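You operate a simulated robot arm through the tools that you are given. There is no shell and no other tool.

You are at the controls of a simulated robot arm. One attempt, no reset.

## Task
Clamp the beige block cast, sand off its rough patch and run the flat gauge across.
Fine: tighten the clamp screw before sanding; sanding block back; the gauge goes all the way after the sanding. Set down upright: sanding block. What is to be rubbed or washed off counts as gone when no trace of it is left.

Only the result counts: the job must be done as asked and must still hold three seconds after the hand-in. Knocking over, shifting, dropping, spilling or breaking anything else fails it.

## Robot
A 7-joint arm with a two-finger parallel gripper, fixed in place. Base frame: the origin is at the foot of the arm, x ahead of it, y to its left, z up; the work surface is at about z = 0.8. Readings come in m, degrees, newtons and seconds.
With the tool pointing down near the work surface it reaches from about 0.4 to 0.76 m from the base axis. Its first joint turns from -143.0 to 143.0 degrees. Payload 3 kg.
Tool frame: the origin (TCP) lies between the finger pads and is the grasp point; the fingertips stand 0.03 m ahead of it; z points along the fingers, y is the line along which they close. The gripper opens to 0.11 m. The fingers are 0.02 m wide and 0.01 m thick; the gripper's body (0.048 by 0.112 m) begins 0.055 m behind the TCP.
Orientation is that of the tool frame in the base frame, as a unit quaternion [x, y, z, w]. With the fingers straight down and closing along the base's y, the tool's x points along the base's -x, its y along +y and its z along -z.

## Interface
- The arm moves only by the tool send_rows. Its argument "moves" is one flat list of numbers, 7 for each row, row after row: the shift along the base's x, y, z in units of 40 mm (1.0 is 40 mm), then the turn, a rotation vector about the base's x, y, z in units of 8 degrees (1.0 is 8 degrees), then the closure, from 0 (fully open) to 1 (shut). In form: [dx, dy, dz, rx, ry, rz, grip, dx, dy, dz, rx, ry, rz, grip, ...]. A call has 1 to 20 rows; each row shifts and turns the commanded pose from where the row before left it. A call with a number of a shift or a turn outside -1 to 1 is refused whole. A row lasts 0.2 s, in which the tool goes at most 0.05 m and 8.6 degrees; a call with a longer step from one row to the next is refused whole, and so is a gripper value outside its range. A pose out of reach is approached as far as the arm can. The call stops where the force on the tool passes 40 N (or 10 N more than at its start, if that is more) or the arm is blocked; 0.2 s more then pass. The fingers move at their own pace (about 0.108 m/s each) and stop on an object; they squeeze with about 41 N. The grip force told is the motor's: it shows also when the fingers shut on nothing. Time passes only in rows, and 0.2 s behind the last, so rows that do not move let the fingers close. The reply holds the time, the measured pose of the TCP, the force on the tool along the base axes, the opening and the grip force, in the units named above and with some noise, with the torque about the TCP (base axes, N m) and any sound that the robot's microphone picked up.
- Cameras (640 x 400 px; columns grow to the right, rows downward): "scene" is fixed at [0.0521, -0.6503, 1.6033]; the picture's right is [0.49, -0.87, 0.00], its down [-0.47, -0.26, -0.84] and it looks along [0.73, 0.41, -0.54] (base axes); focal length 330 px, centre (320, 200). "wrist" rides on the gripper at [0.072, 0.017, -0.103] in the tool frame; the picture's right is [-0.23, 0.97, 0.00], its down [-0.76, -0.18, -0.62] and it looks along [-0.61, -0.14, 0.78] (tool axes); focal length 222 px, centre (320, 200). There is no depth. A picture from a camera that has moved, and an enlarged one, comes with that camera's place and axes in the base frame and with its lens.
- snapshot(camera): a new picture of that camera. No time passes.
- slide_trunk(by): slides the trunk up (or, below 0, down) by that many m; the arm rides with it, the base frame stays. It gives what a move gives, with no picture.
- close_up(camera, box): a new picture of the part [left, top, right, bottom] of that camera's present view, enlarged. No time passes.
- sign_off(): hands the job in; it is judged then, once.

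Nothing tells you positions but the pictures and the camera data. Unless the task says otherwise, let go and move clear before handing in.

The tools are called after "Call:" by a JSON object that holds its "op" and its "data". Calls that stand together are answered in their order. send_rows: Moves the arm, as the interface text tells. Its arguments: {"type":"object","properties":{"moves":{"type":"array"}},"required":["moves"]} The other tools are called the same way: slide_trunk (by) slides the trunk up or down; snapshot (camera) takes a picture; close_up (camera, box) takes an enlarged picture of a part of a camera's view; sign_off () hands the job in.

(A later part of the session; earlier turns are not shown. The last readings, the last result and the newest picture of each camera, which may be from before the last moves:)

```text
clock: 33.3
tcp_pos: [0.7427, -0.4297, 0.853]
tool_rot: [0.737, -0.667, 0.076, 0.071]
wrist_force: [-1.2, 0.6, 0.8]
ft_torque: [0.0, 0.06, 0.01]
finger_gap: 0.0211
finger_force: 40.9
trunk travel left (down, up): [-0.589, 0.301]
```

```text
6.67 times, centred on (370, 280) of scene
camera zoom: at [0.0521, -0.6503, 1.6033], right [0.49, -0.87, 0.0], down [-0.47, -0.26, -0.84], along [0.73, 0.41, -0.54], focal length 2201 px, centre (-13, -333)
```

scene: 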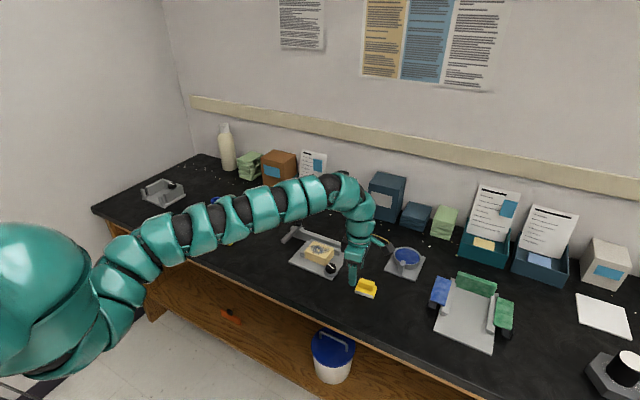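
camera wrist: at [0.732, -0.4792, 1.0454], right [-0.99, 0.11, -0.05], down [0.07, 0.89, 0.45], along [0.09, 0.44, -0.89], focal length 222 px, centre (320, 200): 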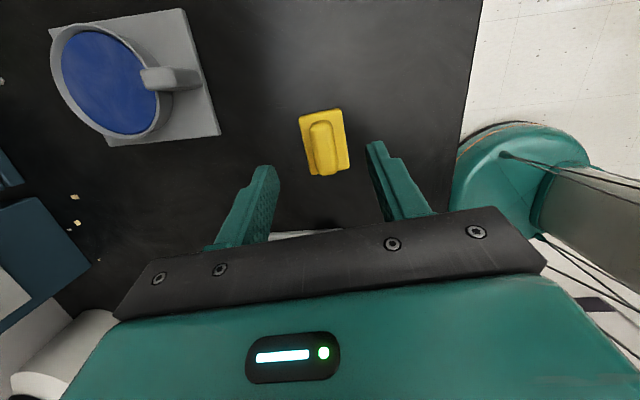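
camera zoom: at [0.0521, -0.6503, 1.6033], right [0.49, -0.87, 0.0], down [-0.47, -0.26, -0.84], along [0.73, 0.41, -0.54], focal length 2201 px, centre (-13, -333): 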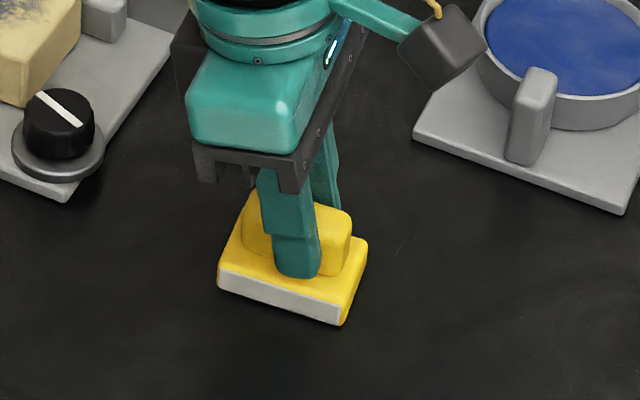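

The sanding block is gripped. I lift it and carry it partway toward the cast, then look at the cast again.

Call:
{"op": "send_rows", "data": {"moves": [0, 0, 0.3, 0, 0, 0, 1, 0, 0, 0.8, 0, 0, 0, 1, 0, 0, 1, 0, 0, 0, 1, 0, 0, 0.9, 0, 0, 0, 1, 0.4, 0.9, 0, 0, 0, 0, 1, 0.4, 0.9, 0, 0, 0, 0, 1, 0, 0.6, 0, 0, 0, 0, 1, 0, 0, 0, 0, 0, 0, 1]}}

Call:
{"op": "snapshot", "data": {"camera": "wrist"}}

Call:
{"op": "close_up", "data": {"camera": "wrist", "box": [220, 100, 420, 220]}}

Call:
{"op": "close_up", "data": {"camera": "scene", "box": [270, 180, 390, 280]}}

```text
clock: 35.1
tcp_pos: [0.7747, -0.3328, 0.973]
tool_rot: [0.736, -0.668, 0.077, 0.072]
wrist_force: [0.6, 0.4, -1.9]
ft_torque: [-0.01, 0.01, 0.0]
finger_gap: 0.0213
finger_force: 41.4
trunk travel left (down, up): [-0.589, 0.301]
```

```text
taken
camera wrist: at [0.763, -0.3844, 1.089], right [-0.99, 0.13, -0.05], down [0.09, 0.89, 0.45], along [0.1, 0.44, -0.89], focal length 222 px, centre (320, 200)
```

wrist: 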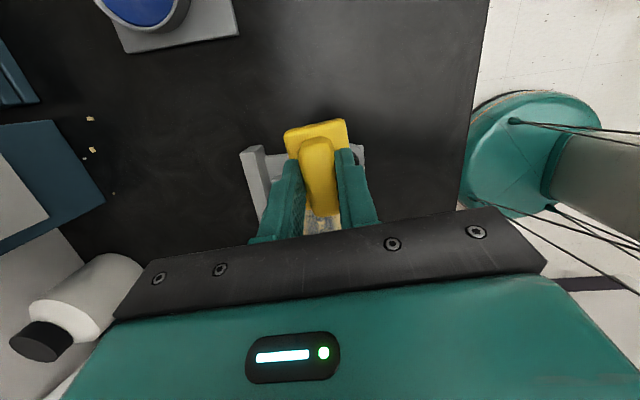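

```text
3.20 times, centred on (320, 160) of wrist
camera zoom: at [0.763, -0.3844, 1.089], right [-0.99, 0.13, -0.05], down [0.09, 0.89, 0.45], along [0.1, 0.44, -0.89], focal length 711 px, centre (320, 328)
```

zoom: 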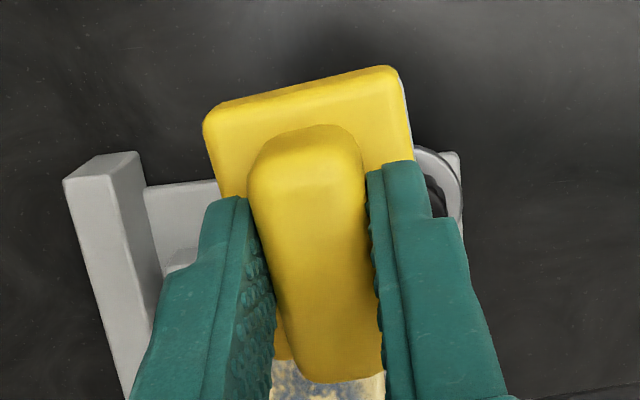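

```text
4.00 times, centred on (330, 230) of scene
camera zoom: at [0.0521, -0.6503, 1.6033], right [0.49, -0.87, 0.0], down [-0.47, -0.26, -0.84], along [0.73, 0.41, -0.54], focal length 1320 px, centre (280, 80)
```

zoom: 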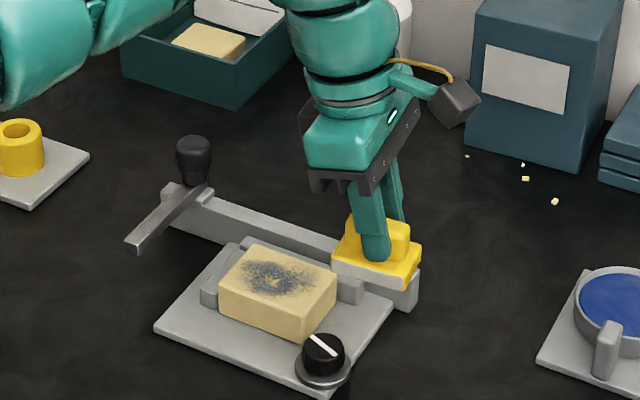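

The cast top is at z≈0.86, spanning x 0.765–0.820 and y -0.272–-0.192. I move the sanding block above its centre and lower gently to contact.

Call:
{"op": "send_rows", "data": {"moves": [0.15, 0.85, 0, 0, 0, 0, 1, 0.15, 0.85, 0, 0, 0, 0, 1, 0.13, 0.82, 0, 0, 0, 0, 1, 0, 0, -0.5, 0, 0, 0, 1, 0, 0, -0.5, 0, 0, 0, 1, 0, 0, 0, 0, 0, 0, 1]}}

Call:
{"op": "close_up", "data": {"camera": "scene", "box": [270, 180, 390, 280]}}

```text
clock: 36.5
tcp_pos: [0.7909, -0.2314, 0.9319]
tool_rot: [0.736, -0.668, 0.078, 0.072]
wrist_force: [-0.5, 0.1, -2.2]
ft_torque: [-0.03, 0.0, 0.0]
finger_gap: 0.021
finger_force: 41.2
trunk travel left (down, up): [-0.589, 0.301]
```

```text
4.00 times, centred on (330, 230) of scene
camera zoom: at [0.0521, -0.6503, 1.6033], right [0.49, -0.87, 0.0], down [-0.47, -0.26, -0.84], along [0.73, 0.41, -0.54], focal length 1320 px, centre (280, 80)
```

zoom: 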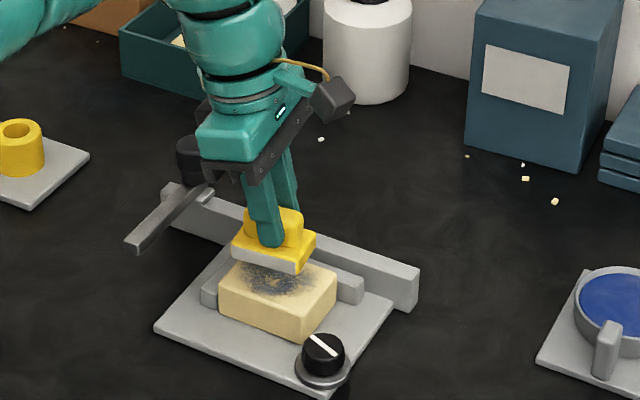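

Call:
{"op": "send_rows", "data": {"moves": [0, 0, -0.2, 0, 0, 0, 1, 0, 0, -0.15, 0, 0, 0, 1, 0, 0, 0, 0, 0, 0, 1]}}

Call:
{"op": "send_rows", "data": {"moves": [0, 0, -0.06, 0, 0, 0, 1, 0, 0, -0.06, 0, 0, 0, 1, 0, 0, 0, 0, 0, 0, 1]}}

```text
clock: 37.3
tcp_pos: [0.7921, -0.2321, 0.9194]
tool_rot: [0.737, -0.668, 0.078, 0.071]
wrist_force: [0.1, -0.1, -1.4]
ft_torque: [0.0, -0.04, 0.04]
finger_gap: 0.021
finger_force: 40.8
trunk travel left (down, up): [-0.589, 0.301]
```

```text
clock: 38.1
tcp_pos: [0.7929, -0.2333, 0.9146]
tool_rot: [0.737, -0.668, 0.078, 0.071]
wrist_force: [0.1, 0.8, -1.4]
ft_torque: [0.02, 0.0, 0.01]
finger_gap: 0.0213
finger_force: 41.6
trunk travel left (down, up): [-0.589, 0.301]
```

Call:
{"op": "send_rows", "data": {"moves": [0, 0, -0.05, 0, 0, 0, 1, 0, 0, 0, 0, 0, 0, 1]}}

Call:
{"op": "send_rows", "data": {"moves": [0, 0, -0.05, 0, 0, 0, 1, 0, 0, 0, 0, 0, 0, 1]}}

Call:
{"op": "close_up", "data": {"camera": "scene", "box": [290, 220, 370, 280]}}

```text
clock: 38.7
tcp_pos: [0.7923, -0.233, 0.9123]
tool_rot: [0.737, -0.668, 0.078, 0.071]
wrist_force: [-1.2, -0.3, -0.4]
ft_torque: [0.05, 0.03, 0.0]
finger_gap: 0.0211
finger_force: 40.9
trunk travel left (down, up): [-0.589, 0.301]
```

```text
clock: 39.3
tcp_pos: [0.7914, -0.2319, 0.9089]
tool_rot: [0.737, -0.668, 0.077, 0.072]
wrist_force: [0.0, -0.6, -1.2]
ft_torque: [0.01, 0.0, 0.0]
finger_gap: 0.0213
finger_force: 40.7
trunk travel left (down, up): [-0.589, 0.301]
```

```text
6.67 times, centred on (330, 250) of scene
camera zoom: at [0.0521, -0.6503, 1.6033], right [0.49, -0.87, 0.0], down [-0.47, -0.26, -0.84], along [0.73, 0.41, -0.54], focal length 2201 px, centre (253, -133)
```

zoom: 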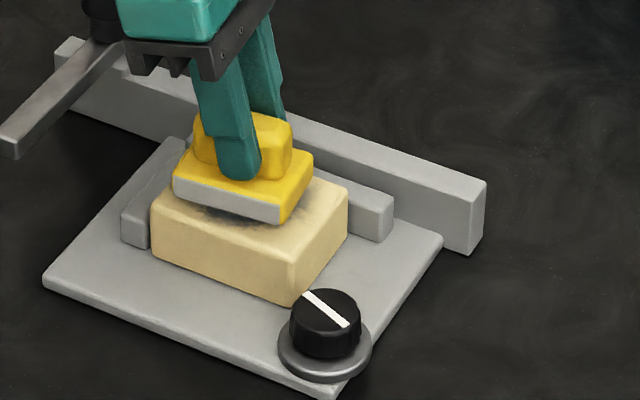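

Call:
{"op": "send_rows", "data": {"moves": [0, 0, -0.05, 0, 0, 0, 1, 0, 0, 0, 0, 0, 0, 1]}}

Call:
{"op": "send_rows", "data": {"moves": [0, 0, -0.05, 0, 0, 0, 1, 0, 0, 0, 0, 0, 0, 1]}}

Call:
{"op": "send_rows", "data": {"moves": [0, 0, -0.05, 0, 0, 0, 1, 0, 0, 0, 0, 0, 0, 1]}}

```text
clock: 39.9
tcp_pos: [0.7927, -0.232, 0.9094]
tool_rot: [0.737, -0.668, 0.078, 0.071]
wrist_force: [-0.2, 1.0, -1.4]
ft_torque: [0.0, 0.02, 0.0]
finger_gap: 0.0212
finger_force: 41.1
trunk travel left (down, up): [-0.589, 0.301]
```

```text
clock: 40.5
tcp_pos: [0.7923, -0.2309, 0.9063]
tool_rot: [0.736, -0.668, 0.078, 0.072]
wrist_force: [-0.5, -0.1, -0.6]
ft_torque: [-0.01, -0.01, -0.01]
finger_gap: 0.021
finger_force: 40.8
trunk travel left (down, up): [-0.589, 0.301]
```

```text
clock: 41.1
tcp_pos: [0.7934, -0.2311, 0.9054]
tool_rot: [0.737, -0.668, 0.078, 0.071]
wrist_force: [0.2, 0.0, -1.6]
ft_torque: [0.0, 0.0, 0.01]
finger_gap: 0.0212
finger_force: 41.0
trunk travel left (down, up): [-0.589, 0.301]
```

Call:
{"op": "send_rows", "data": {"moves": [0, 0, -0.05, 0, 0, 0, 1, 0, 0, 0, 0, 0, 0, 1]}}

Call:
{"op": "send_rows", "data": {"moves": [0, 0, -0.05, 0, 0, 0, 1, 0, 0, 0, 0, 0, 0, 1]}}

Call:
{"op": "send_rows", "data": {"moves": [0, 0, -0.05, 0, 0, 0, 1, 0, 0, 0, 0, 0, 0, 1]}}

Call:
{"op": "close_up", "data": {"camera": "scene", "box": [290, 220, 370, 280]}}

```text
clock: 41.7
tcp_pos: [0.7922, -0.2317, 0.9025]
tool_rot: [0.737, -0.668, 0.078, 0.072]
wrist_force: [0.2, -0.8, -1.0]
ft_torque: [-0.02, 0.01, -0.03]
finger_gap: 0.021
finger_force: 40.8
trunk travel left (down, up): [-0.589, 0.301]
```

```text
clock: 42.3
tcp_pos: [0.792, -0.2319, 0.8998]
tool_rot: [0.737, -0.667, 0.077, 0.071]
wrist_force: [0.3, 0.2, -1.8]
ft_torque: [0.0, 0.01, -0.03]
finger_gap: 0.021
finger_force: 40.8
trunk travel left (down, up): [-0.589, 0.301]
```

```text
clock: 42.9
tcp_pos: [0.7915, -0.2309, 0.8987]
tool_rot: [0.737, -0.668, 0.079, 0.071]
wrist_force: [0.9, -0.7, 4.6]
ft_torque: [0.06, 0.08, -0.01]
finger_gap: 0.021
finger_force: 41.7
trunk travel left (down, up): [-0.589, 0.301]
```

```text
6.67 times, centred on (330, 250) of scene
camera zoom: at [0.0521, -0.6503, 1.6033], right [0.49, -0.87, 0.0], down [-0.47, -0.26, -0.84], along [0.73, 0.41, -0.54], focal length 2201 px, centre (253, -133)
```

zoom: 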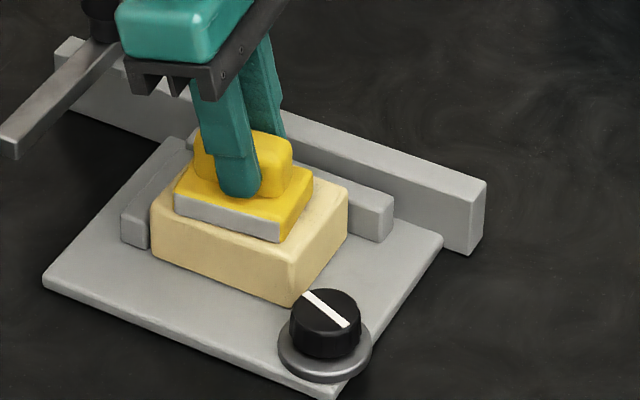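

Contact is at TCP z≈0.898. I add a bit of pressure and make overlapping strokes across the whole top.

Call:
{"op": "send_rows", "data": {"moves": [0, 0, -0.05, 0, 0, 0, 1, -0.425, 0.2, 0, 0, 0, 0, 1, 0, -0.34, 0, 0, 0, 0, 1, 0, -0.34, 0, 0, 0, 0, 1, 0, 0.34, 0, 0, 0, 0, 1, 0, 0.34, 0, 0, 0, 0, 1]}}

Call:
{"op": "close_up", "data": {"camera": "scene", "box": [290, 220, 370, 280]}}

```text
clock: 44.3
tcp_pos: [0.7746, -0.2242, 0.8982]
tool_rot: [0.736, -0.668, 0.078, 0.07]
wrist_force: [0.5, -3.7, 16.6]
ft_torque: [-0.13, 0.03, -0.08]
finger_gap: 0.021
finger_force: 40.8
trunk travel left (down, up): [-0.589, 0.301]
```

```text
6.67 times, centred on (330, 250) of scene
camera zoom: at [0.0521, -0.6503, 1.6033], right [0.49, -0.87, 0.0], down [-0.47, -0.26, -0.84], along [0.73, 0.41, -0.54], focal length 2201 px, centre (253, -133)
```

zoom: 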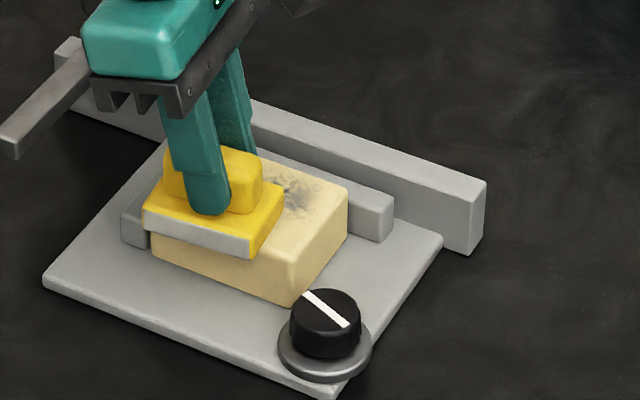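

The patch is fading where the block has passed. I continue over the middle and far side.

Call:
{"op": "send_rows", "data": {"moves": [0.3, 0, 0, 0, 0, 0, 1, 0, -0.34, 0, 0, 0, 0, 1, 0, -0.34, 0, 0, 0, 0, 1, 0, 0.34, 0, 0, 0, 0, 1, 0, 0.34, 0, 0, 0, 0, 1, 0.25, 0, 0, 0, 0, 0, 1, 0, -0.34, 0, 0, 0, 0, 1, 0, -0.34, 0, 0, 0, 0, 1, 0, 0.34, 0, 0, 0, 0, 1, 0, 0.34, 0, 0, 0, 0, 1, -0.55, 0, 0, 0, 0, 0, 1, 0, -0.34, 0, 0, 0, 0, 1, 0, -0.34, 0, 0, 0, 0, 1]}}

Call:
{"op": "close_up", "data": {"camera": "scene", "box": [290, 220, 370, 280]}}

```text
clock: 47.1
tcp_pos: [0.7755, -0.2484, 0.8987]
tool_rot: [0.738, -0.667, 0.078, 0.07]
wrist_force: [0.7, 5.1, 13.2]
ft_torque: [0.45, 0.09, -0.03]
finger_gap: 0.0212
finger_force: 41.6
trunk travel left (down, up): [-0.589, 0.301]
```

```text
6.67 times, centred on (330, 250) of scene
camera zoom: at [0.0521, -0.6503, 1.6033], right [0.49, -0.87, 0.0], down [-0.47, -0.26, -0.84], along [0.73, 0.41, -0.54], focal length 2201 px, centre (253, -133)
```

zoom: 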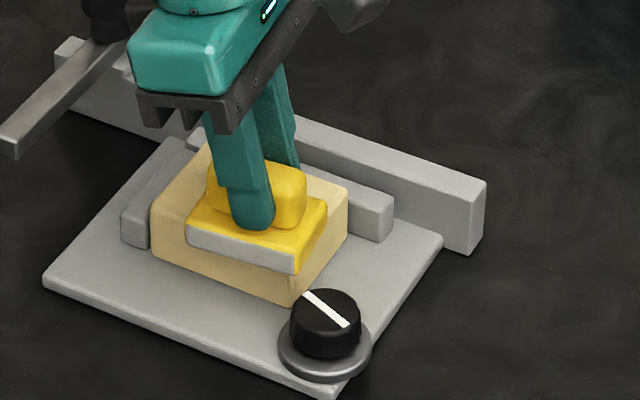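

It looks clean so far. I do one more full pass to be safe, then lift and inspect.

Call:
{"op": "send_rows", "data": {"moves": [0, 0.34, 0, 0, 0, 0, 1, 0, 0.34, 0, 0, 0, 0, 1, 0.15, 0, 0, 0, 0, 0, 1, 0, -0.34, 0, 0, 0, 0, 1, 0, -0.34, 0, 0, 0, 0, 1, 0.15, 0, 0, 0, 0, 0, 1, 0, 0.34, 0, 0, 0, 0, 1, 0, 0.34, 0, 0, 0, 0, 1, 0.15, 0, 0, 0, 0, 0, 1, 0, -0.34, 0, 0, 0, 0, 1, 0, -0.34, 0, 0, 0, 0, 1, 0.15, 0, 0, 0, 0, 0, 1, 0, 0.34, 0, 0, 0, 0, 1, 0, 0.34, 0, 0, 0, 0, 1, -0.25, -0.3, 0, 0, 0, 0, 1]}}

Call:
{"op": "send_rows", "data": {"moves": [0, 0, 0.5, 0, 0, 0, 1, 0, 0, 1, 0, 0, 0, 1, 0, 0, 0.5, 0, 0, 0, 1, -0.4, -0.9, 0, 0, 0, 0, 1, -0.4, -0.9, 0, 0, 0, 0, 1, -0.2, -0.9, 0, 0, 0, 0, 1, -0.1, -0.9, 0, 0, 0, 0, 1, 0, 0, 0, 0, 0, 0, 1]}}

Call:
{"op": "close_up", "data": {"camera": "scene", "box": [290, 220, 370, 280]}}

Call:
{"op": "snapshot", "data": {"camera": "wrist"}}

```text
clock: 50.3
tcp_pos: [0.79, -0.2338, 0.8982]
tool_rot: [0.738, -0.667, 0.078, 0.07]
wrist_force: [2.7, 7.8, 18.5]
ft_torque: [0.39, 0.17, -0.16]
finger_gap: 0.0213
finger_force: 41.1
trunk travel left (down, up): [-0.589, 0.301]
```

```text
clock: 52.1
tcp_pos: [0.745, -0.3798, 0.9754]
tool_rot: [0.737, -0.668, 0.077, 0.071]
wrist_force: [-0.2, -0.2, -2.0]
ft_torque: [0.02, -0.03, 0.0]
finger_gap: 0.0208
finger_force: 41.6
trunk travel left (down, up): [-0.589, 0.301]
```

```text
6.67 times, centred on (330, 250) of scene
camera zoom: at [0.0521, -0.6503, 1.6033], right [0.49, -0.87, 0.0], down [-0.47, -0.26, -0.84], along [0.73, 0.41, -0.54], focal length 2201 px, centre (253, -133)
```

zoom: 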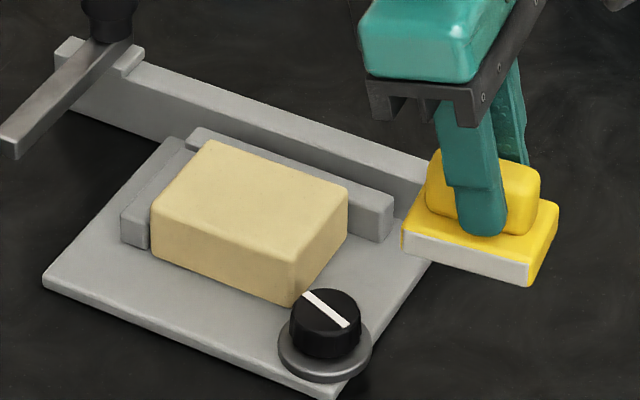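

```text
taken
camera wrist: at [0.7336, -0.4307, 1.0928], right [-0.99, 0.13, -0.05], down [0.09, 0.89, 0.45], along [0.1, 0.44, -0.89], focal length 222 px, centre (320, 200)
```

wrist: 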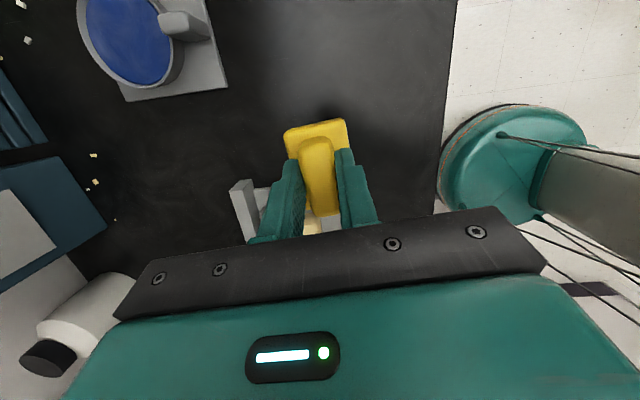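

The top looks clean. I zoom tighter to confirm before putting the sanding block back.

Call:
{"op": "close_up", "data": {"camera": "scene", "box": [304, 232, 340, 260]}}

Call:
{"op": "send_rows", "data": {"moves": [0, -0.62, 0, 0, 0, 0, 1, -0.06, -0.63, -0.5, 0, 0, 0, 1, 0, 0, -0.8, 0, 0, 0, 1, 0, 0, -0.8, 0, 0, 0, 1, 0, 0, 0, 0, 0, 0, 1]}}

```text
14.29 times, centred on (322, 246) of scene
camera zoom: at [0.0521, -0.6503, 1.6033], right [0.49, -0.87, 0.0], down [-0.47, -0.26, -0.84], along [0.73, 0.41, -0.54], focal length 4716 px, centre (291, -457)
```

zoom: 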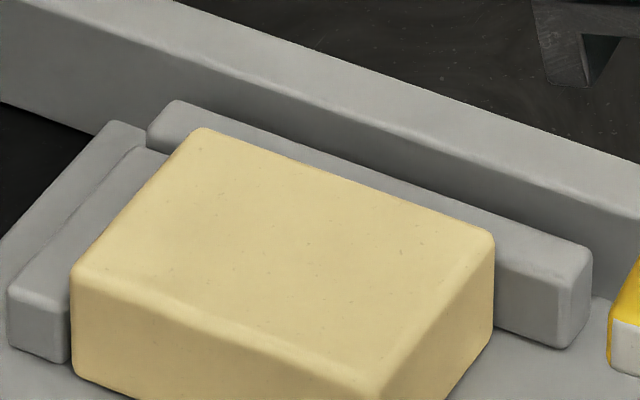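

```text
clock: 53.3
tcp_pos: [0.7428, -0.4302, 0.8932]
tool_rot: [0.737, -0.668, 0.079, 0.071]
wrist_force: [-0.4, -0.3, -1.4]
ft_torque: [0.02, 0.0, 0.05]
finger_gap: 0.0209
finger_force: 41.4
trunk travel left (down, up): [-0.589, 0.301]
```

The cast is clean. I lower the sanding block onto its original spot.

Call:
{"op": "send_rows", "data": {"moves": [0, 0, -0.5, 0, 0, 0, 1, 0, 0, -0.3, 0, 0, 0, 1, 0, 0, 0, 0, 0, 0, 1]}}

Call:
{"op": "send_rows", "data": {"moves": [0, 0, -0.1, 0, 0, 0, 1, 0, 0, 0, 0, 0, 0, 1]}}

Call:
{"op": "send_rows", "data": {"moves": [0, 0, -0.05, 0, 0, 0, 1, 0, 0, 0, 0, 0, 0, 1]}}

Call:
{"op": "close_up", "data": {"camera": "scene", "box": [330, 250, 410, 310]}}

```text
clock: 54.1
tcp_pos: [0.7417, -0.4305, 0.86]
tool_rot: [0.736, -0.668, 0.077, 0.072]
wrist_force: [-0.2, -0.4, -1.5]
ft_torque: [0.01, -0.03, 0.02]
finger_gap: 0.0213
finger_force: 41.3
trunk travel left (down, up): [-0.589, 0.301]
```

```text
clock: 54.7
tcp_pos: [0.7427, -0.431, 0.8565]
tool_rot: [0.737, -0.668, 0.078, 0.071]
wrist_force: [-0.1, 0.0, -1.5]
ft_torque: [-0.03, 0.0, -0.02]
finger_gap: 0.0211
finger_force: 41.3
trunk travel left (down, up): [-0.589, 0.301]
```

```text
clock: 55.3
tcp_pos: [0.7436, -0.43, 0.8552]
tool_rot: [0.736, -0.668, 0.079, 0.071]
wrist_force: [-0.9, -0.9, -0.8]
ft_torque: [0.03, 0.04, -0.02]
finger_gap: 0.021
finger_force: 41.0
trunk travel left (down, up): [-0.589, 0.301]
```

```text
6.67 times, centred on (370, 280) of scene
camera zoom: at [0.0521, -0.6503, 1.6033], right [0.49, -0.87, 0.0], down [-0.47, -0.26, -0.84], along [0.73, 0.41, -0.54], focal length 2201 px, centre (-13, -333)
```

zoom: 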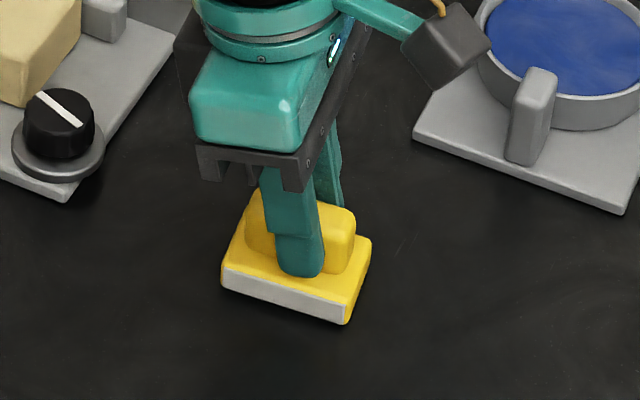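

Call:
{"op": "send_rows", "data": {"moves": [0, 0, -0.05, 0, 0, 0, 1, 0, 0, 0, 0, 0, 0, 1]}}

Call:
{"op": "send_rows", "data": {"moves": [0, 0, -0.04, 0, 0, 0, 1, 0, 0, 0, 0, 0, 0, 1]}}

```text
clock: 55.9
tcp_pos: [0.7442, -0.4311, 0.8527]
tool_rot: [0.737, -0.668, 0.078, 0.071]
wrist_force: [0.4, -0.2, 3.8]
ft_torque: [0.05, 0.07, 0.01]
finger_gap: 0.0211
finger_force: 40.9
trunk travel left (down, up): [-0.589, 0.301]
```

```text
clock: 56.5
tcp_pos: [0.7413, -0.4309, 0.8534]
tool_rot: [0.736, -0.668, 0.079, 0.071]
wrist_force: [3.2, -2.5, 16.9]
ft_torque: [0.41, 0.2, -0.04]
finger_gap: 0.0211
finger_force: 40.9
trunk travel left (down, up): [-0.589, 0.301]
```

It is seated on the bench. I ease off, open and lift away.

Call:
{"op": "send_rows", "data": {"moves": [0, 0, 0.03, 0, 0, 0, 1, 0, 0, 0, 0, 0, 0, 0.6, 0, 0, 0, 0, 0, 0, 0.45, 0, 0, 0, 0, 0, 0, 0.45, 0, 0, 0.5, 0, 0, 0, 0.45, 0, 0, 1, 0, 0, 0, 0.45, 0, 0, 1, 0, 0, 0, 0.45]}}

Call:
{"op": "close_up", "data": {"camera": "scene", "box": [330, 250, 410, 310]}}

Call:
{"op": "snapshot", "data": {"camera": "wrist"}}

Call:
{"op": "snapshot", "data": {"camera": "scene"}}

```text
clock: 58.1
tcp_pos: [0.7423, -0.4311, 0.9534]
tool_rot: [0.736, -0.669, 0.078, 0.071]
wrist_force: [-0.4, 0.9, -0.2]
ft_torque: [-0.02, 0.0, -0.01]
finger_gap: 0.0606
finger_force: 0.1
trunk travel left (down, up): [-0.589, 0.301]
```

```text
6.67 times, centred on (370, 280) of scene
camera zoom: at [0.0521, -0.6503, 1.6033], right [0.49, -0.87, 0.0], down [-0.47, -0.26, -0.84], along [0.73, 0.41, -0.54], focal length 2201 px, centre (-13, -333)
```

zoom: 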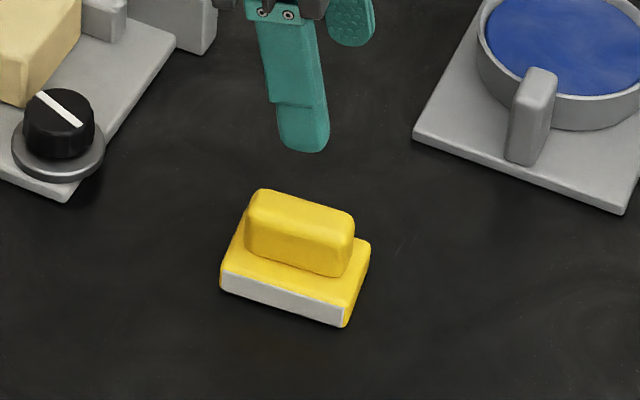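

```text
taken
camera wrist: at [0.7296, -0.4817, 1.0695], right [-0.99, 0.13, -0.05], down [0.09, 0.89, 0.45], along [0.1, 0.44, -0.89], focal length 222 px, centre (320, 200)
```

wrist: 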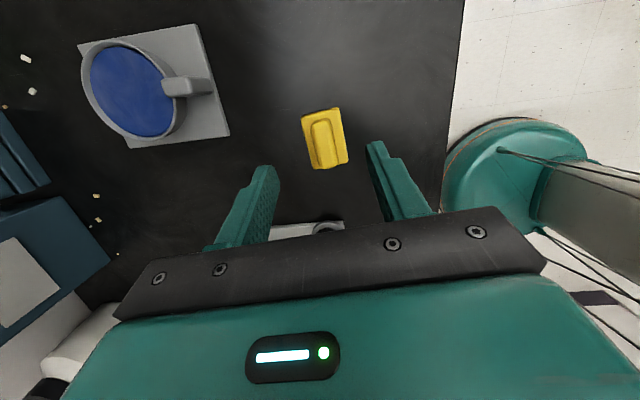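

```text
taken
```

scene: 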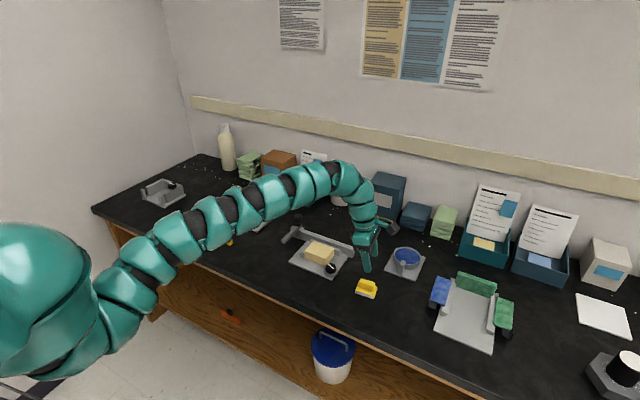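

The sanding block stands back on its spot, upright. Next is the gauge: I lift, undo the tilt, turn back so the fingers close along y, and look at the gauge handle.

Call:
{"op": "send_rows", "data": {"moves": [-0.3, 0.3, 0.6, 0.75, 0.08, 0, 0.3, -0.3, 0.3, 0.6, 0.75, 0.08, 0, 0.3, 0, 0.4, 0, 0, 0, -0.996, 0.3, 0, 0.4, 0, 0, 0, -0.996, 0.3, 0, 0.4, 0, 0, 0, -0.996, 0.3, 0, 0.4, 0, 0, 0, -0.996, 0.3, 0, 0.4, 0, 0, 0, -0.996, 0.3, 0, 0.4, 0, 0, 0, -0.996, 0.3, 0, 0.4, 0, 0, 0, -0.996, 0.3, 0.1, 0.4, 0, 0, 0, -0.996, 0.3, 0.1, 0.4, 0, 0, 0, -0.996, 0.3, 0.1, 0.4, 0, 0, 0, -0.996, 0.3, 0.1, 0.4, 0, 0, 0, -0.996, 0.3, 0.1, 0.4, 0, 0, 0, -0.996, 0.3, 0, 0, 0, 0, 0, 0, 0.3]}}

Call:
{"op": "snapshot", "data": {"camera": "wrist"}}

Call:
{"op": "close_up", "data": {"camera": "scene", "box": [260, 205, 380, 305]}}

```text
clock: 61.3
tcp_pos: [0.7391, -0.2135, 0.9997]
tool_rot: [0.001, 1.0, 0.001, 0.001]
wrist_force: [0.5, -0.3, 0.0]
ft_torque: [0.03, -0.02, 0.02]
finger_gap: 0.0769
finger_force: 0.0
trunk travel left (down, up): [-0.589, 0.301]
```

```text
taken
camera wrist: at [0.6664, -0.1976, 1.1037], right [0.23, 0.97, 0.0], down [0.76, -0.18, 0.62], along [0.61, -0.14, -0.78], focal length 222 px, centre (320, 200)
```

wrist: 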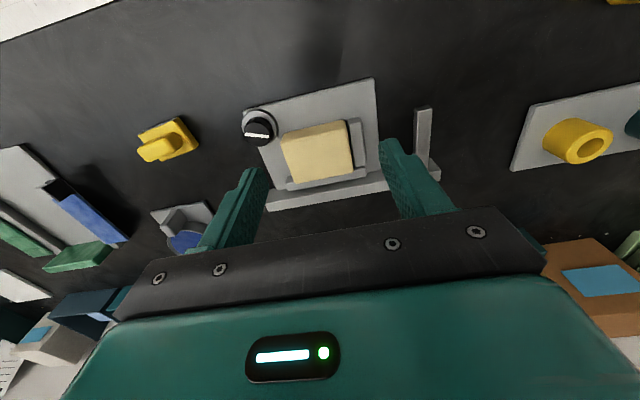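

```text
4.00 times, centred on (320, 255) of scene
camera zoom: at [0.0521, -0.6503, 1.6033], right [0.49, -0.87, 0.0], down [-0.47, -0.26, -0.84], along [0.73, 0.41, -0.54], focal length 1320 px, centre (320, -20)
```

zoom: 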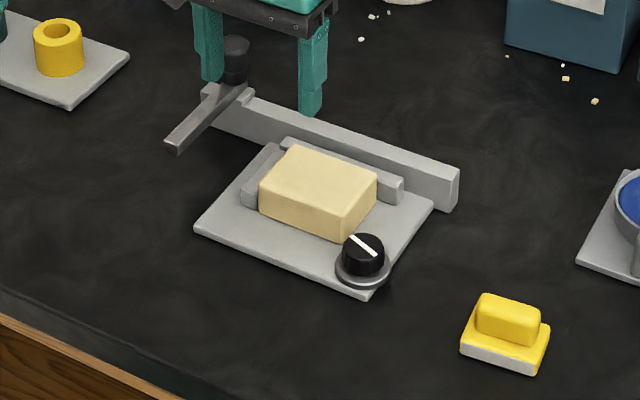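

Call:
{"op": "send_rows", "data": {"moves": [0, 0.85, 0, 0, 0, 0, 0, 0, 0.85, 0, 0, 0, 0, 0, 0.1, 0.8, 0, 0, 0, 0, 0, 0, 0, 0, 0, 0, 0, 0]}}

Call:
{"op": "snapshot", "data": {"camera": "wrist"}}

Call:
{"op": "close_up", "data": {"camera": "wrist", "box": [200, 80, 440, 230]}}

Call:
{"op": "close_up", "data": {"camera": "scene", "box": [270, 205, 366, 277]}}

```text
clock: 62.3
tcp_pos: [0.7433, -0.1142, 0.9996]
tool_rot: [0.001, 1.0, 0.001, -0.001]
wrist_force: [0.3, 0.0, -0.4]
ft_torque: [0.0, 0.0, 0.02]
finger_gap: 0.1099
finger_force: 0.1
trunk travel left (down, up): [-0.589, 0.301]
```

```text
taken
camera wrist: at [0.6709, -0.0979, 1.1035], right [0.23, 0.97, 0.0], down [0.76, -0.18, 0.62], along [0.61, -0.14, -0.78], focal length 222 px, centre (320, 200)
```

wrist: 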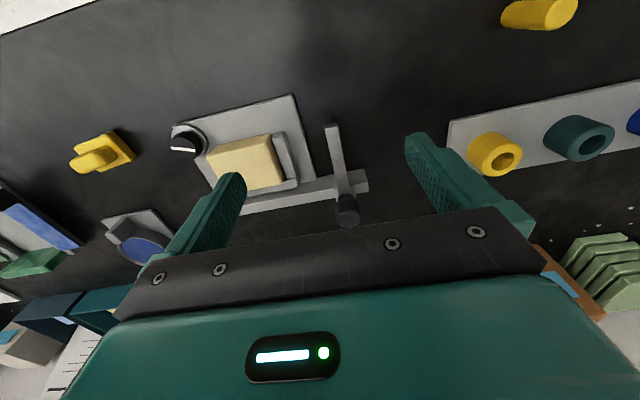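

```text
2.67 times, centred on (320, 155) of wrist
camera zoom: at [0.6709, -0.0979, 1.1035], right [0.23, 0.97, 0.0], down [0.76, -0.18, 0.62], along [0.61, -0.14, -0.78], focal length 592 px, centre (320, 320)
```

zoom: 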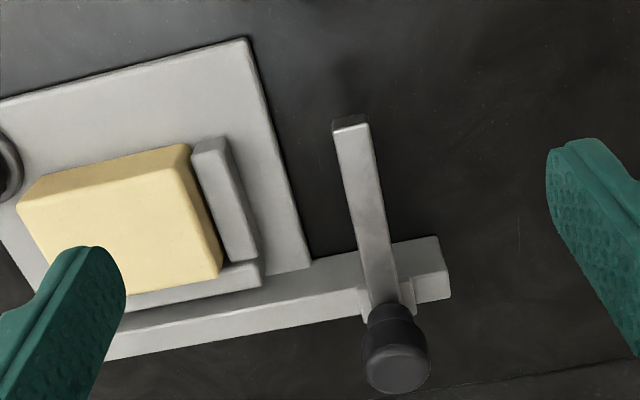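

```text
5.56 times, centred on (318, 241) of scene
camera zoom: at [0.0521, -0.6503, 1.6033], right [0.49, -0.87, 0.0], down [-0.47, -0.26, -0.84], along [0.73, 0.41, -0.54], focal length 1834 px, centre (331, -28)
```

zoom: 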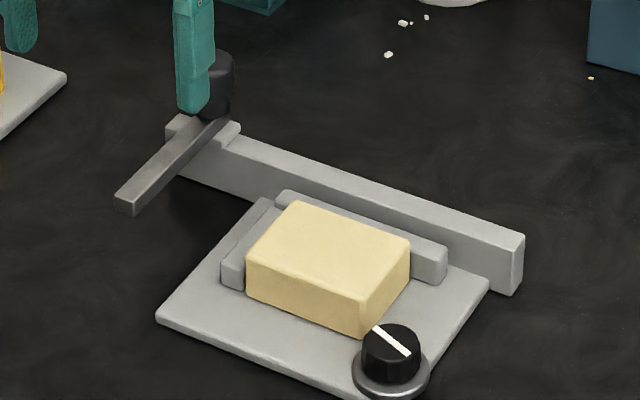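

The gauge handle top is at about (0.867,-0.104,0.896). I tilt the tool 25° forward for reach and hover above it.

Call:
{"op": "send_rows", "data": {"moves": [0.35, 0.06, 0, 0, -0.78, 0, 0.4, 0.35, 0.07, 0, 0, -0.78, 0, 0.4, 0.35, 0.07, 0, 0, -0.78, 0, 0.4, 0.35, 0.07, -0.5, 0, -0.785, 0, 0.4, 0.6, 0, -0.4, 0, 0, 0, 0.4, 0, 0, 0, 0, 0, 0, 0.4]}}

Call:
{"op": "snapshot", "data": {"camera": "wrist"}}

Call:
{"op": "close_up", "data": {"camera": "scene", "box": [270, 205, 366, 277]}}

```text
clock: 63.7
tcp_pos: [0.8224, -0.104, 0.9632]
tool_rot: [0.0, 0.976, 0.002, 0.216]
wrist_force: [0.5, -0.8, -0.9]
ft_torque: [0.03, -0.01, -0.01]
finger_gap: 0.0662
finger_force: 0.0
trunk travel left (down, up): [-0.589, 0.301]
```

```text
taken
camera wrist: at [0.7134, -0.0876, 1.028], right [0.21, 0.97, 0.1], down [0.43, -0.18, 0.89], along [0.88, -0.14, -0.45], focal length 222 px, centre (320, 200)
```

wrist: 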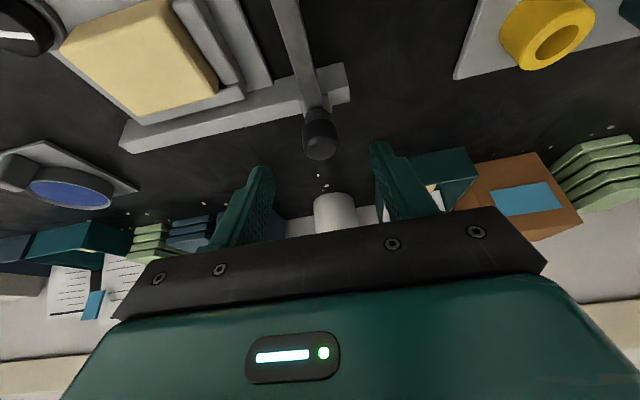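

```text
5.56 times, centred on (318, 241) of scene
camera zoom: at [0.0521, -0.6503, 1.6033], right [0.49, -0.87, 0.0], down [-0.47, -0.26, -0.84], along [0.73, 0.41, -0.54], focal length 1834 px, centre (331, -28)
```

zoom: 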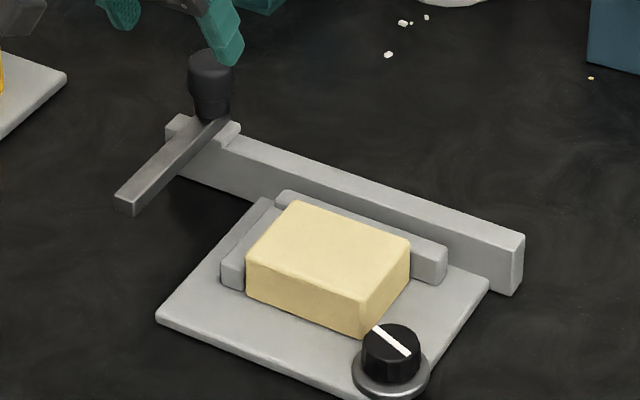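

Call:
{"op": "send_rows", "data": {"moves": [0.5, -0.03, -0.4, 0, 0, 0, 0.4, 0.45, -0.02, -0.5, 0, 0, 0, 0.4, 0.19, 0, -0.45, 0, 0, 0, 0.4, 0, 0, -0.3, 0, 0, 0, 0.4, 0, 0, 0, 0, 0, 0, 0.4]}}

Call:
{"op": "snapshot", "data": {"camera": "wrist"}}

Call:
{"op": "close_up", "data": {"camera": "scene", "box": [270, 195, 350, 255]}}

```text
clock: 64.9
tcp_pos: [0.8693, -0.1058, 0.8976]
tool_rot: [0.0, 0.976, 0.002, 0.217]
wrist_force: [-0.2, 0.0, -0.3]
ft_torque: [0.02, 0.02, 0.02]
finger_gap: 0.0657
finger_force: 0.0
trunk travel left (down, up): [-0.589, 0.301]
```

```text
taken
camera wrist: at [0.7592, -0.0896, 0.962], right [0.21, 0.97, 0.1], down [0.43, -0.18, 0.89], along [0.88, -0.14, -0.45], focal length 222 px, centre (320, 200)
```

wrist: 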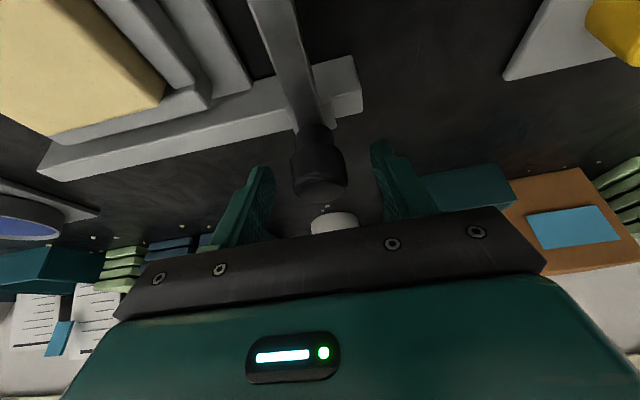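

```text
6.67 times, centred on (310, 225) of scene
camera zoom: at [0.0521, -0.6503, 1.6033], right [0.49, -0.87, 0.0], down [-0.47, -0.26, -0.84], along [0.73, 0.41, -0.54], focal length 2201 px, centre (387, 33)
```

zoom: 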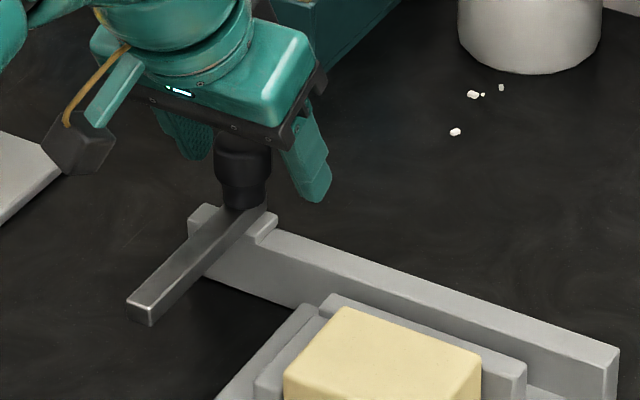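

The handle sits between the fingers. I lower a few millimetres more and close on it.

Call:
{"op": "send_rows", "data": {"moves": [-0.05, 0, -0.2, 0, 0, 0, 0.4, 0, 0, 0, 0, 0, 0, 0.7, 0, 0, 0, 0, 0, 0, 1, 0, 0, 0, 0, 0, 0, 1, 0, 0, 0, 0, 0, 0, 1]}}

Call:
{"op": "snapshot", "data": {"camera": "wrist"}}

Call:
{"op": "close_up", "data": {"camera": "scene", "box": [270, 195, 350, 255]}}

```text
clock: 66.1
tcp_pos: [0.8657, -0.1053, 0.8887]
tool_rot: [0.0, 0.977, 0.001, 0.215]
wrist_force: [-3.3, 3.2, -7.1]
ft_torque: [-0.83, -1.27, 0.13]
finger_gap: 0.0319
finger_force: 44.9
trunk travel left (down, up): [-0.589, 0.301]
```

```text
taken
camera wrist: at [0.7571, -0.0891, 0.9529], right [0.2, 0.97, 0.1], down [0.43, -0.18, 0.89], along [0.88, -0.14, -0.45], focal length 222 px, centre (320, 200)
```

wrist: 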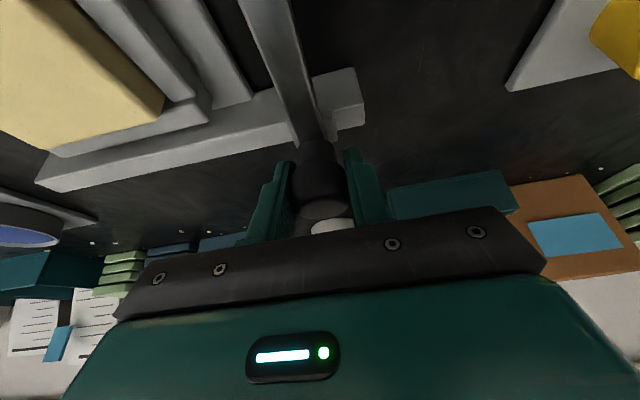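

```text
6.67 times, centred on (310, 225) of scene
camera zoom: at [0.0521, -0.6503, 1.6033], right [0.49, -0.87, 0.0], down [-0.47, -0.26, -0.84], along [0.73, 0.41, -0.54], focal length 2201 px, centre (387, 33)
```

zoom: 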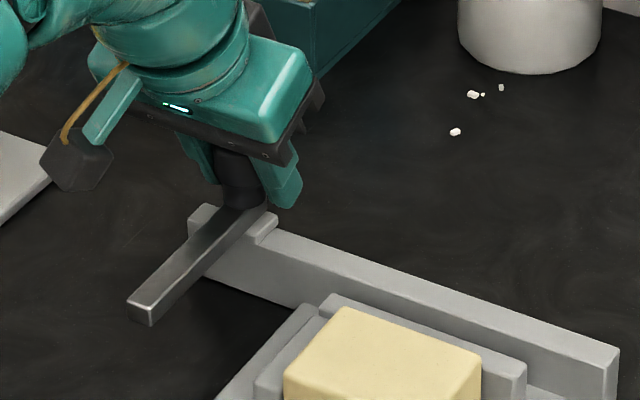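

Gripped at a 32 mm gap. I slide the gauge along the rail toward -y gradually.

Call:
{"op": "send_rows", "data": {"moves": [0, -0.3, 0, 0, 0, 0, 1, 0, -0.4, 0, 0, 0, 0, 1, 0, -0.4, 0, 0, 0, 0, 1]}}

Call:
{"op": "close_up", "data": {"camera": "scene", "box": [270, 195, 390, 285]}}

```text
clock: 66.9
tcp_pos: [0.8661, -0.152, 0.8885]
tool_rot: [0.001, 0.977, 0.001, 0.215]
wrist_force: [-1.6, -3.5, -8.5]
ft_torque: [-0.76, 0.69, -0.06]
finger_gap: 0.0317
finger_force: 44.0
trunk travel left (down, up): [-0.589, 0.301]
```

```text
4.44 times, centred on (330, 240) of scene
camera zoom: at [0.0521, -0.6503, 1.6033], right [0.49, -0.87, 0.0], down [-0.47, -0.26, -0.84], along [0.73, 0.41, -0.54], focal length 1467 px, centre (276, 22)
```

zoom: 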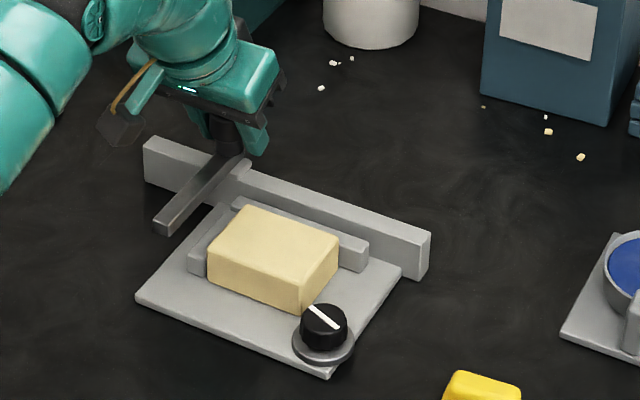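

It slides smoothly. I continue across the cast.

Call:
{"op": "send_rows", "data": {"moves": [0, -0.4, 0, 0, 0, 0, 1, 0, -0.4, 0, 0, 0, 0, 1, 0, -0.4, 0, 0, 0, 0, 1, 0, -0.4, 0, 0, 0, 0, 1]}}

Call:
{"op": "close_up", "data": {"camera": "scene", "box": [270, 195, 390, 285]}}

```text
clock: 67.9
tcp_pos: [0.8676, -0.2179, 0.8898]
tool_rot: [0.001, 0.976, 0.001, 0.217]
wrist_force: [-7.3, -4.7, -8.3]
ft_torque: [-0.74, 0.45, 0.04]
finger_gap: 0.0316
finger_force: 45.0
trunk travel left (down, up): [-0.589, 0.301]
```

```text
4.44 times, centred on (330, 240) of scene
camera zoom: at [0.0521, -0.6503, 1.6033], right [0.49, -0.87, 0.0], down [-0.47, -0.26, -0.84], along [0.73, 0.41, -0.54], focal length 1467 px, centre (276, 22)
```

zoom: 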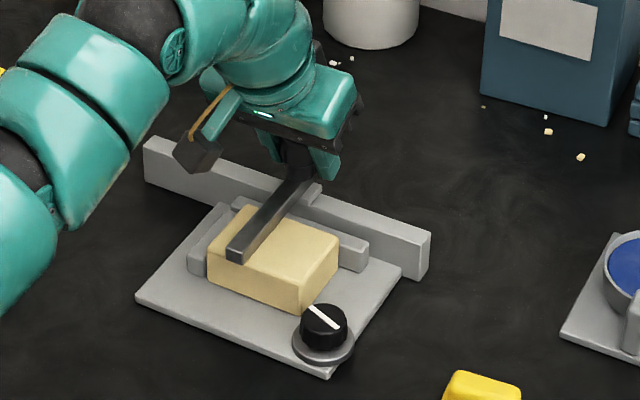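

Call:
{"op": "send_rows", "data": {"moves": [0, -0.4, 0, 0, 0, 0, 1, 0, -0.4, 0, 0, 0, 0, 1, 0, -0.4, 0, 0, 0, 0, 1]}}

Call:
{"op": "close_up", "data": {"camera": "scene", "box": [270, 195, 390, 285]}}

```text
clock: 68.7
tcp_pos: [0.8665, -0.2638, 0.8896]
tool_rot: [0.002, 0.977, 0.0, 0.215]
wrist_force: [-6.7, -2.4, -8.1]
ft_torque: [-0.61, 0.51, 0.16]
finger_gap: 0.0317
finger_force: 45.0
trunk travel left (down, up): [-0.589, 0.301]
```

```text
4.44 times, centred on (330, 240) of scene
camera zoom: at [0.0521, -0.6503, 1.6033], right [0.49, -0.87, 0.0], down [-0.47, -0.26, -0.84], along [0.73, 0.41, -0.54], focal length 1467 px, centre (276, 22)
```

zoom: 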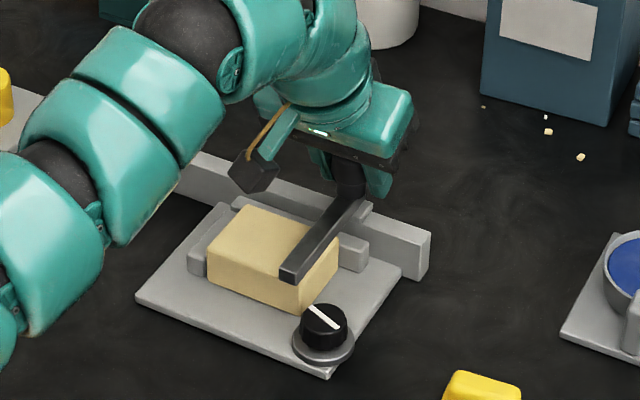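

Call:
{"op": "send_rows", "data": {"moves": [0, -0.3, 0, 0, 0, 0, 1, 0, -0.3, 0, 0, 0, 0, 1, 0, -0.3, 0, 0, 0, 0, 1]}}

Call:
{"op": "send_rows", "data": {"moves": [0, -0.15, 0, 0, 0, 0, 1, 0, -0.15, 0, 0, 0, 0, 1]}}

Call:
{"op": "close_up", "data": {"camera": "scene", "box": [270, 195, 390, 285]}}

```text
clock: 69.5
tcp_pos: [0.8672, -0.2945, 0.8895]
tool_rot: [-0.001, 0.976, 0.002, 0.216]
wrist_force: [-7.7, 6.9, -8.5]
ft_torque: [-0.49, -0.07, 0.04]
finger_gap: 0.0319
finger_force: 45.3
trunk travel left (down, up): [-0.589, 0.301]
```

```text
clock: 70.1
tcp_pos: [0.8669, -0.2946, 0.8898]
tool_rot: [-0.009, 0.977, 0.007, 0.214]
wrist_force: [-2.9, 13.5, 0.5]
ft_torque: [-0.76, 0.4, 0.33]
finger_gap: 0.0319
finger_force: 45.2
trunk travel left (down, up): [-0.589, 0.301]
stopped in row 2: the force on the tool passed its limit at 44 N (the readings are from after the stop); the commanded pose is now the measured one
```

```text
4.44 times, centred on (330, 240) of scene
camera zoom: at [0.0521, -0.6503, 1.6033], right [0.49, -0.87, 0.0], down [-0.47, -0.26, -0.84], along [0.73, 0.41, -0.54], focal length 1467 px, centre (276, 22)
```

zoom: 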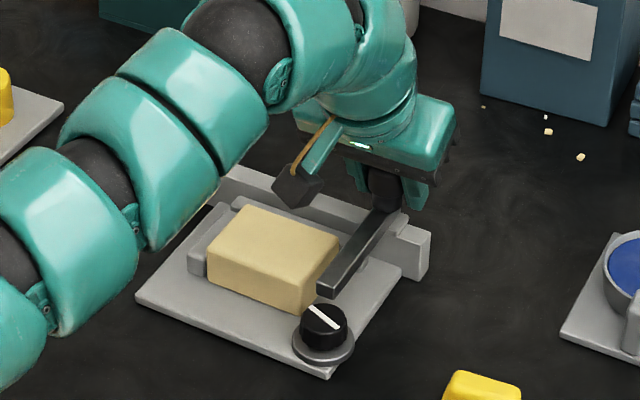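

The slide stopped firmly at y≈-0.295, mirroring its starting distance from the other rail end. I look closely to confirm it is the end stop and not an obstruction.

Call:
{"op": "close_up", "data": {"camera": "scene", "box": [316, 230, 364, 270]}}

Call:
{"op": "snapshot", "data": {"camera": "wrist"}}

```text
10.00 times, centred on (340, 250) of scene
camera zoom: at [0.0521, -0.6503, 1.6033], right [0.49, -0.87, 0.0], down [-0.47, -0.26, -0.84], along [0.73, 0.41, -0.54], focal length 3301 px, centre (120, -300)
```

zoom: 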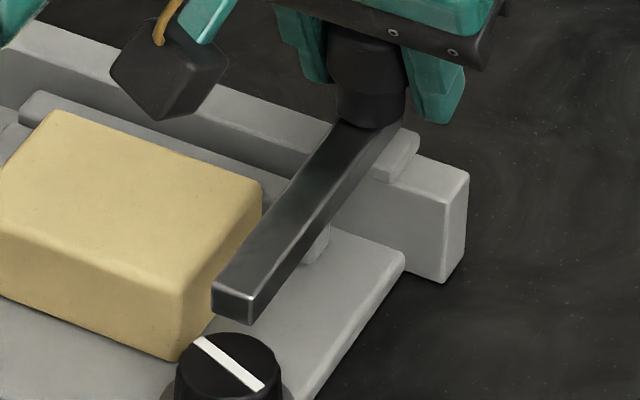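

```text
taken
camera wrist: at [0.7579, -0.2817, 0.9536], right [0.19, 0.98, 0.11], down [0.43, -0.18, 0.88], along [0.88, -0.12, -0.46], focal length 222 px, centre (320, 200)
```

wrist: 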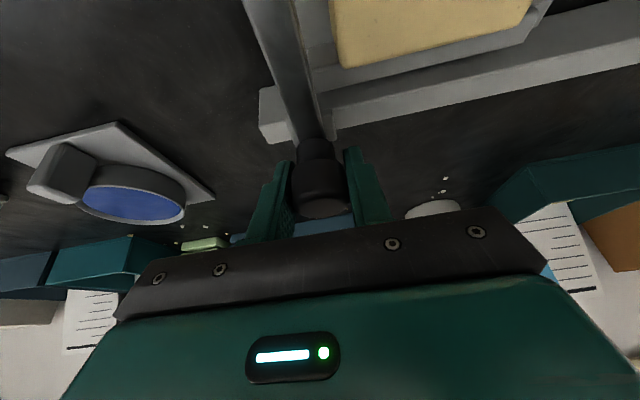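

The bar clears the knob and the rail overhang matches the start side, so it is at its end stop. I release and back away upward.

Call:
{"op": "send_rows", "data": {"moves": [0, 0, 0, 0, 0, 0, 0.6, 0, 0, 0, 0, 0, 0, 0.4, 0, 0, 0, 0, 0, 0, 0.4, 0, 0, 0.5, 0, 0, 0, 0.4, 0, 0, 1, 0, 0, 0, 0.4, -0.5, 0, 1, 0, 0, 0, 0.4, -1, 0, 0.5, 0, 0.8, 0, 0.4, -1, 0, 0, 0, 0.8, 0, 0.4, -1, 0, 0, 0, 0.8, 0, 0.4, 0, 0, 0, 0, 0.7, 0, 0.4, 0, 0, 0, 0, 0, 0, 0.4]}}

Call:
{"op": "close_up", "data": {"camera": "scene", "box": [270, 195, 390, 285]}}

Call:
{"op": "snapshot", "data": {"camera": "wrist"}}

Call:
{"op": "snapshot", "data": {"camera": "scene"}}

```text
clock: 72.5
tcp_pos: [0.726, -0.2983, 1.0096]
tool_rot: [-0.004, 1.0, 0.007, -0.001]
wrist_force: [0.5, -0.3, -0.8]
ft_torque: [-0.01, -0.01, 0.01]
finger_gap: 0.0662
finger_force: 0.0
trunk travel left (down, up): [-0.589, 0.301]
```

```text
4.44 times, centred on (330, 240) of scene
camera zoom: at [0.0521, -0.6503, 1.6033], right [0.49, -0.87, 0.0], down [-0.47, -0.26, -0.84], along [0.73, 0.41, -0.54], focal length 1467 px, centre (276, 22)
```

zoom: 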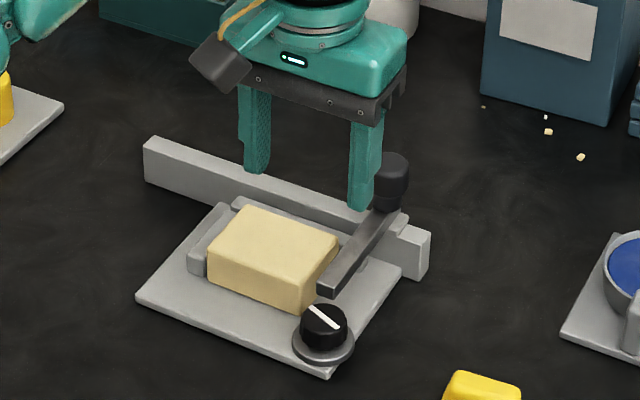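

```text
taken
camera wrist: at [0.6539, -0.284, 1.1125], right [0.22, 0.98, 0.01], down [0.76, -0.18, 0.62], along [0.61, -0.13, -0.78], focal length 222 px, centre (320, 200)
```

wrist: 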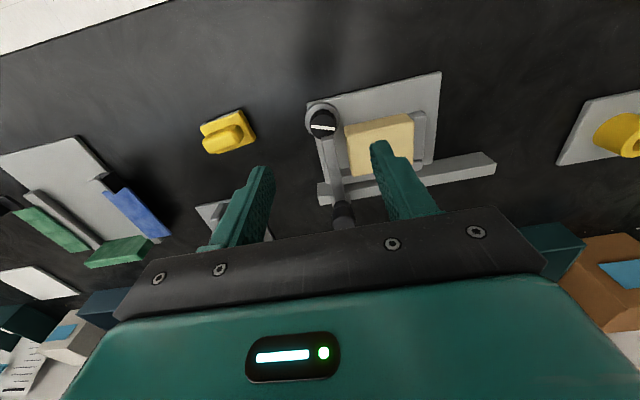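

```text
taken
```

scene: 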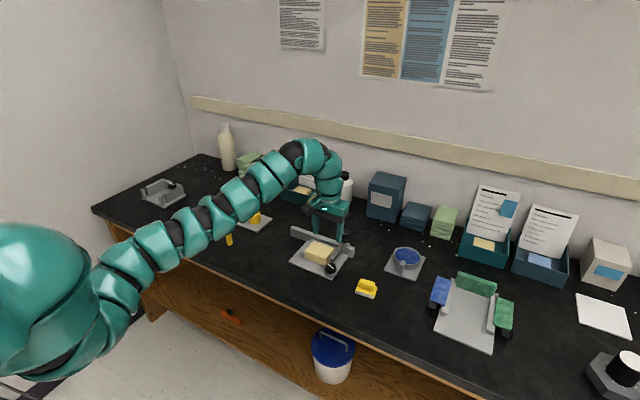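

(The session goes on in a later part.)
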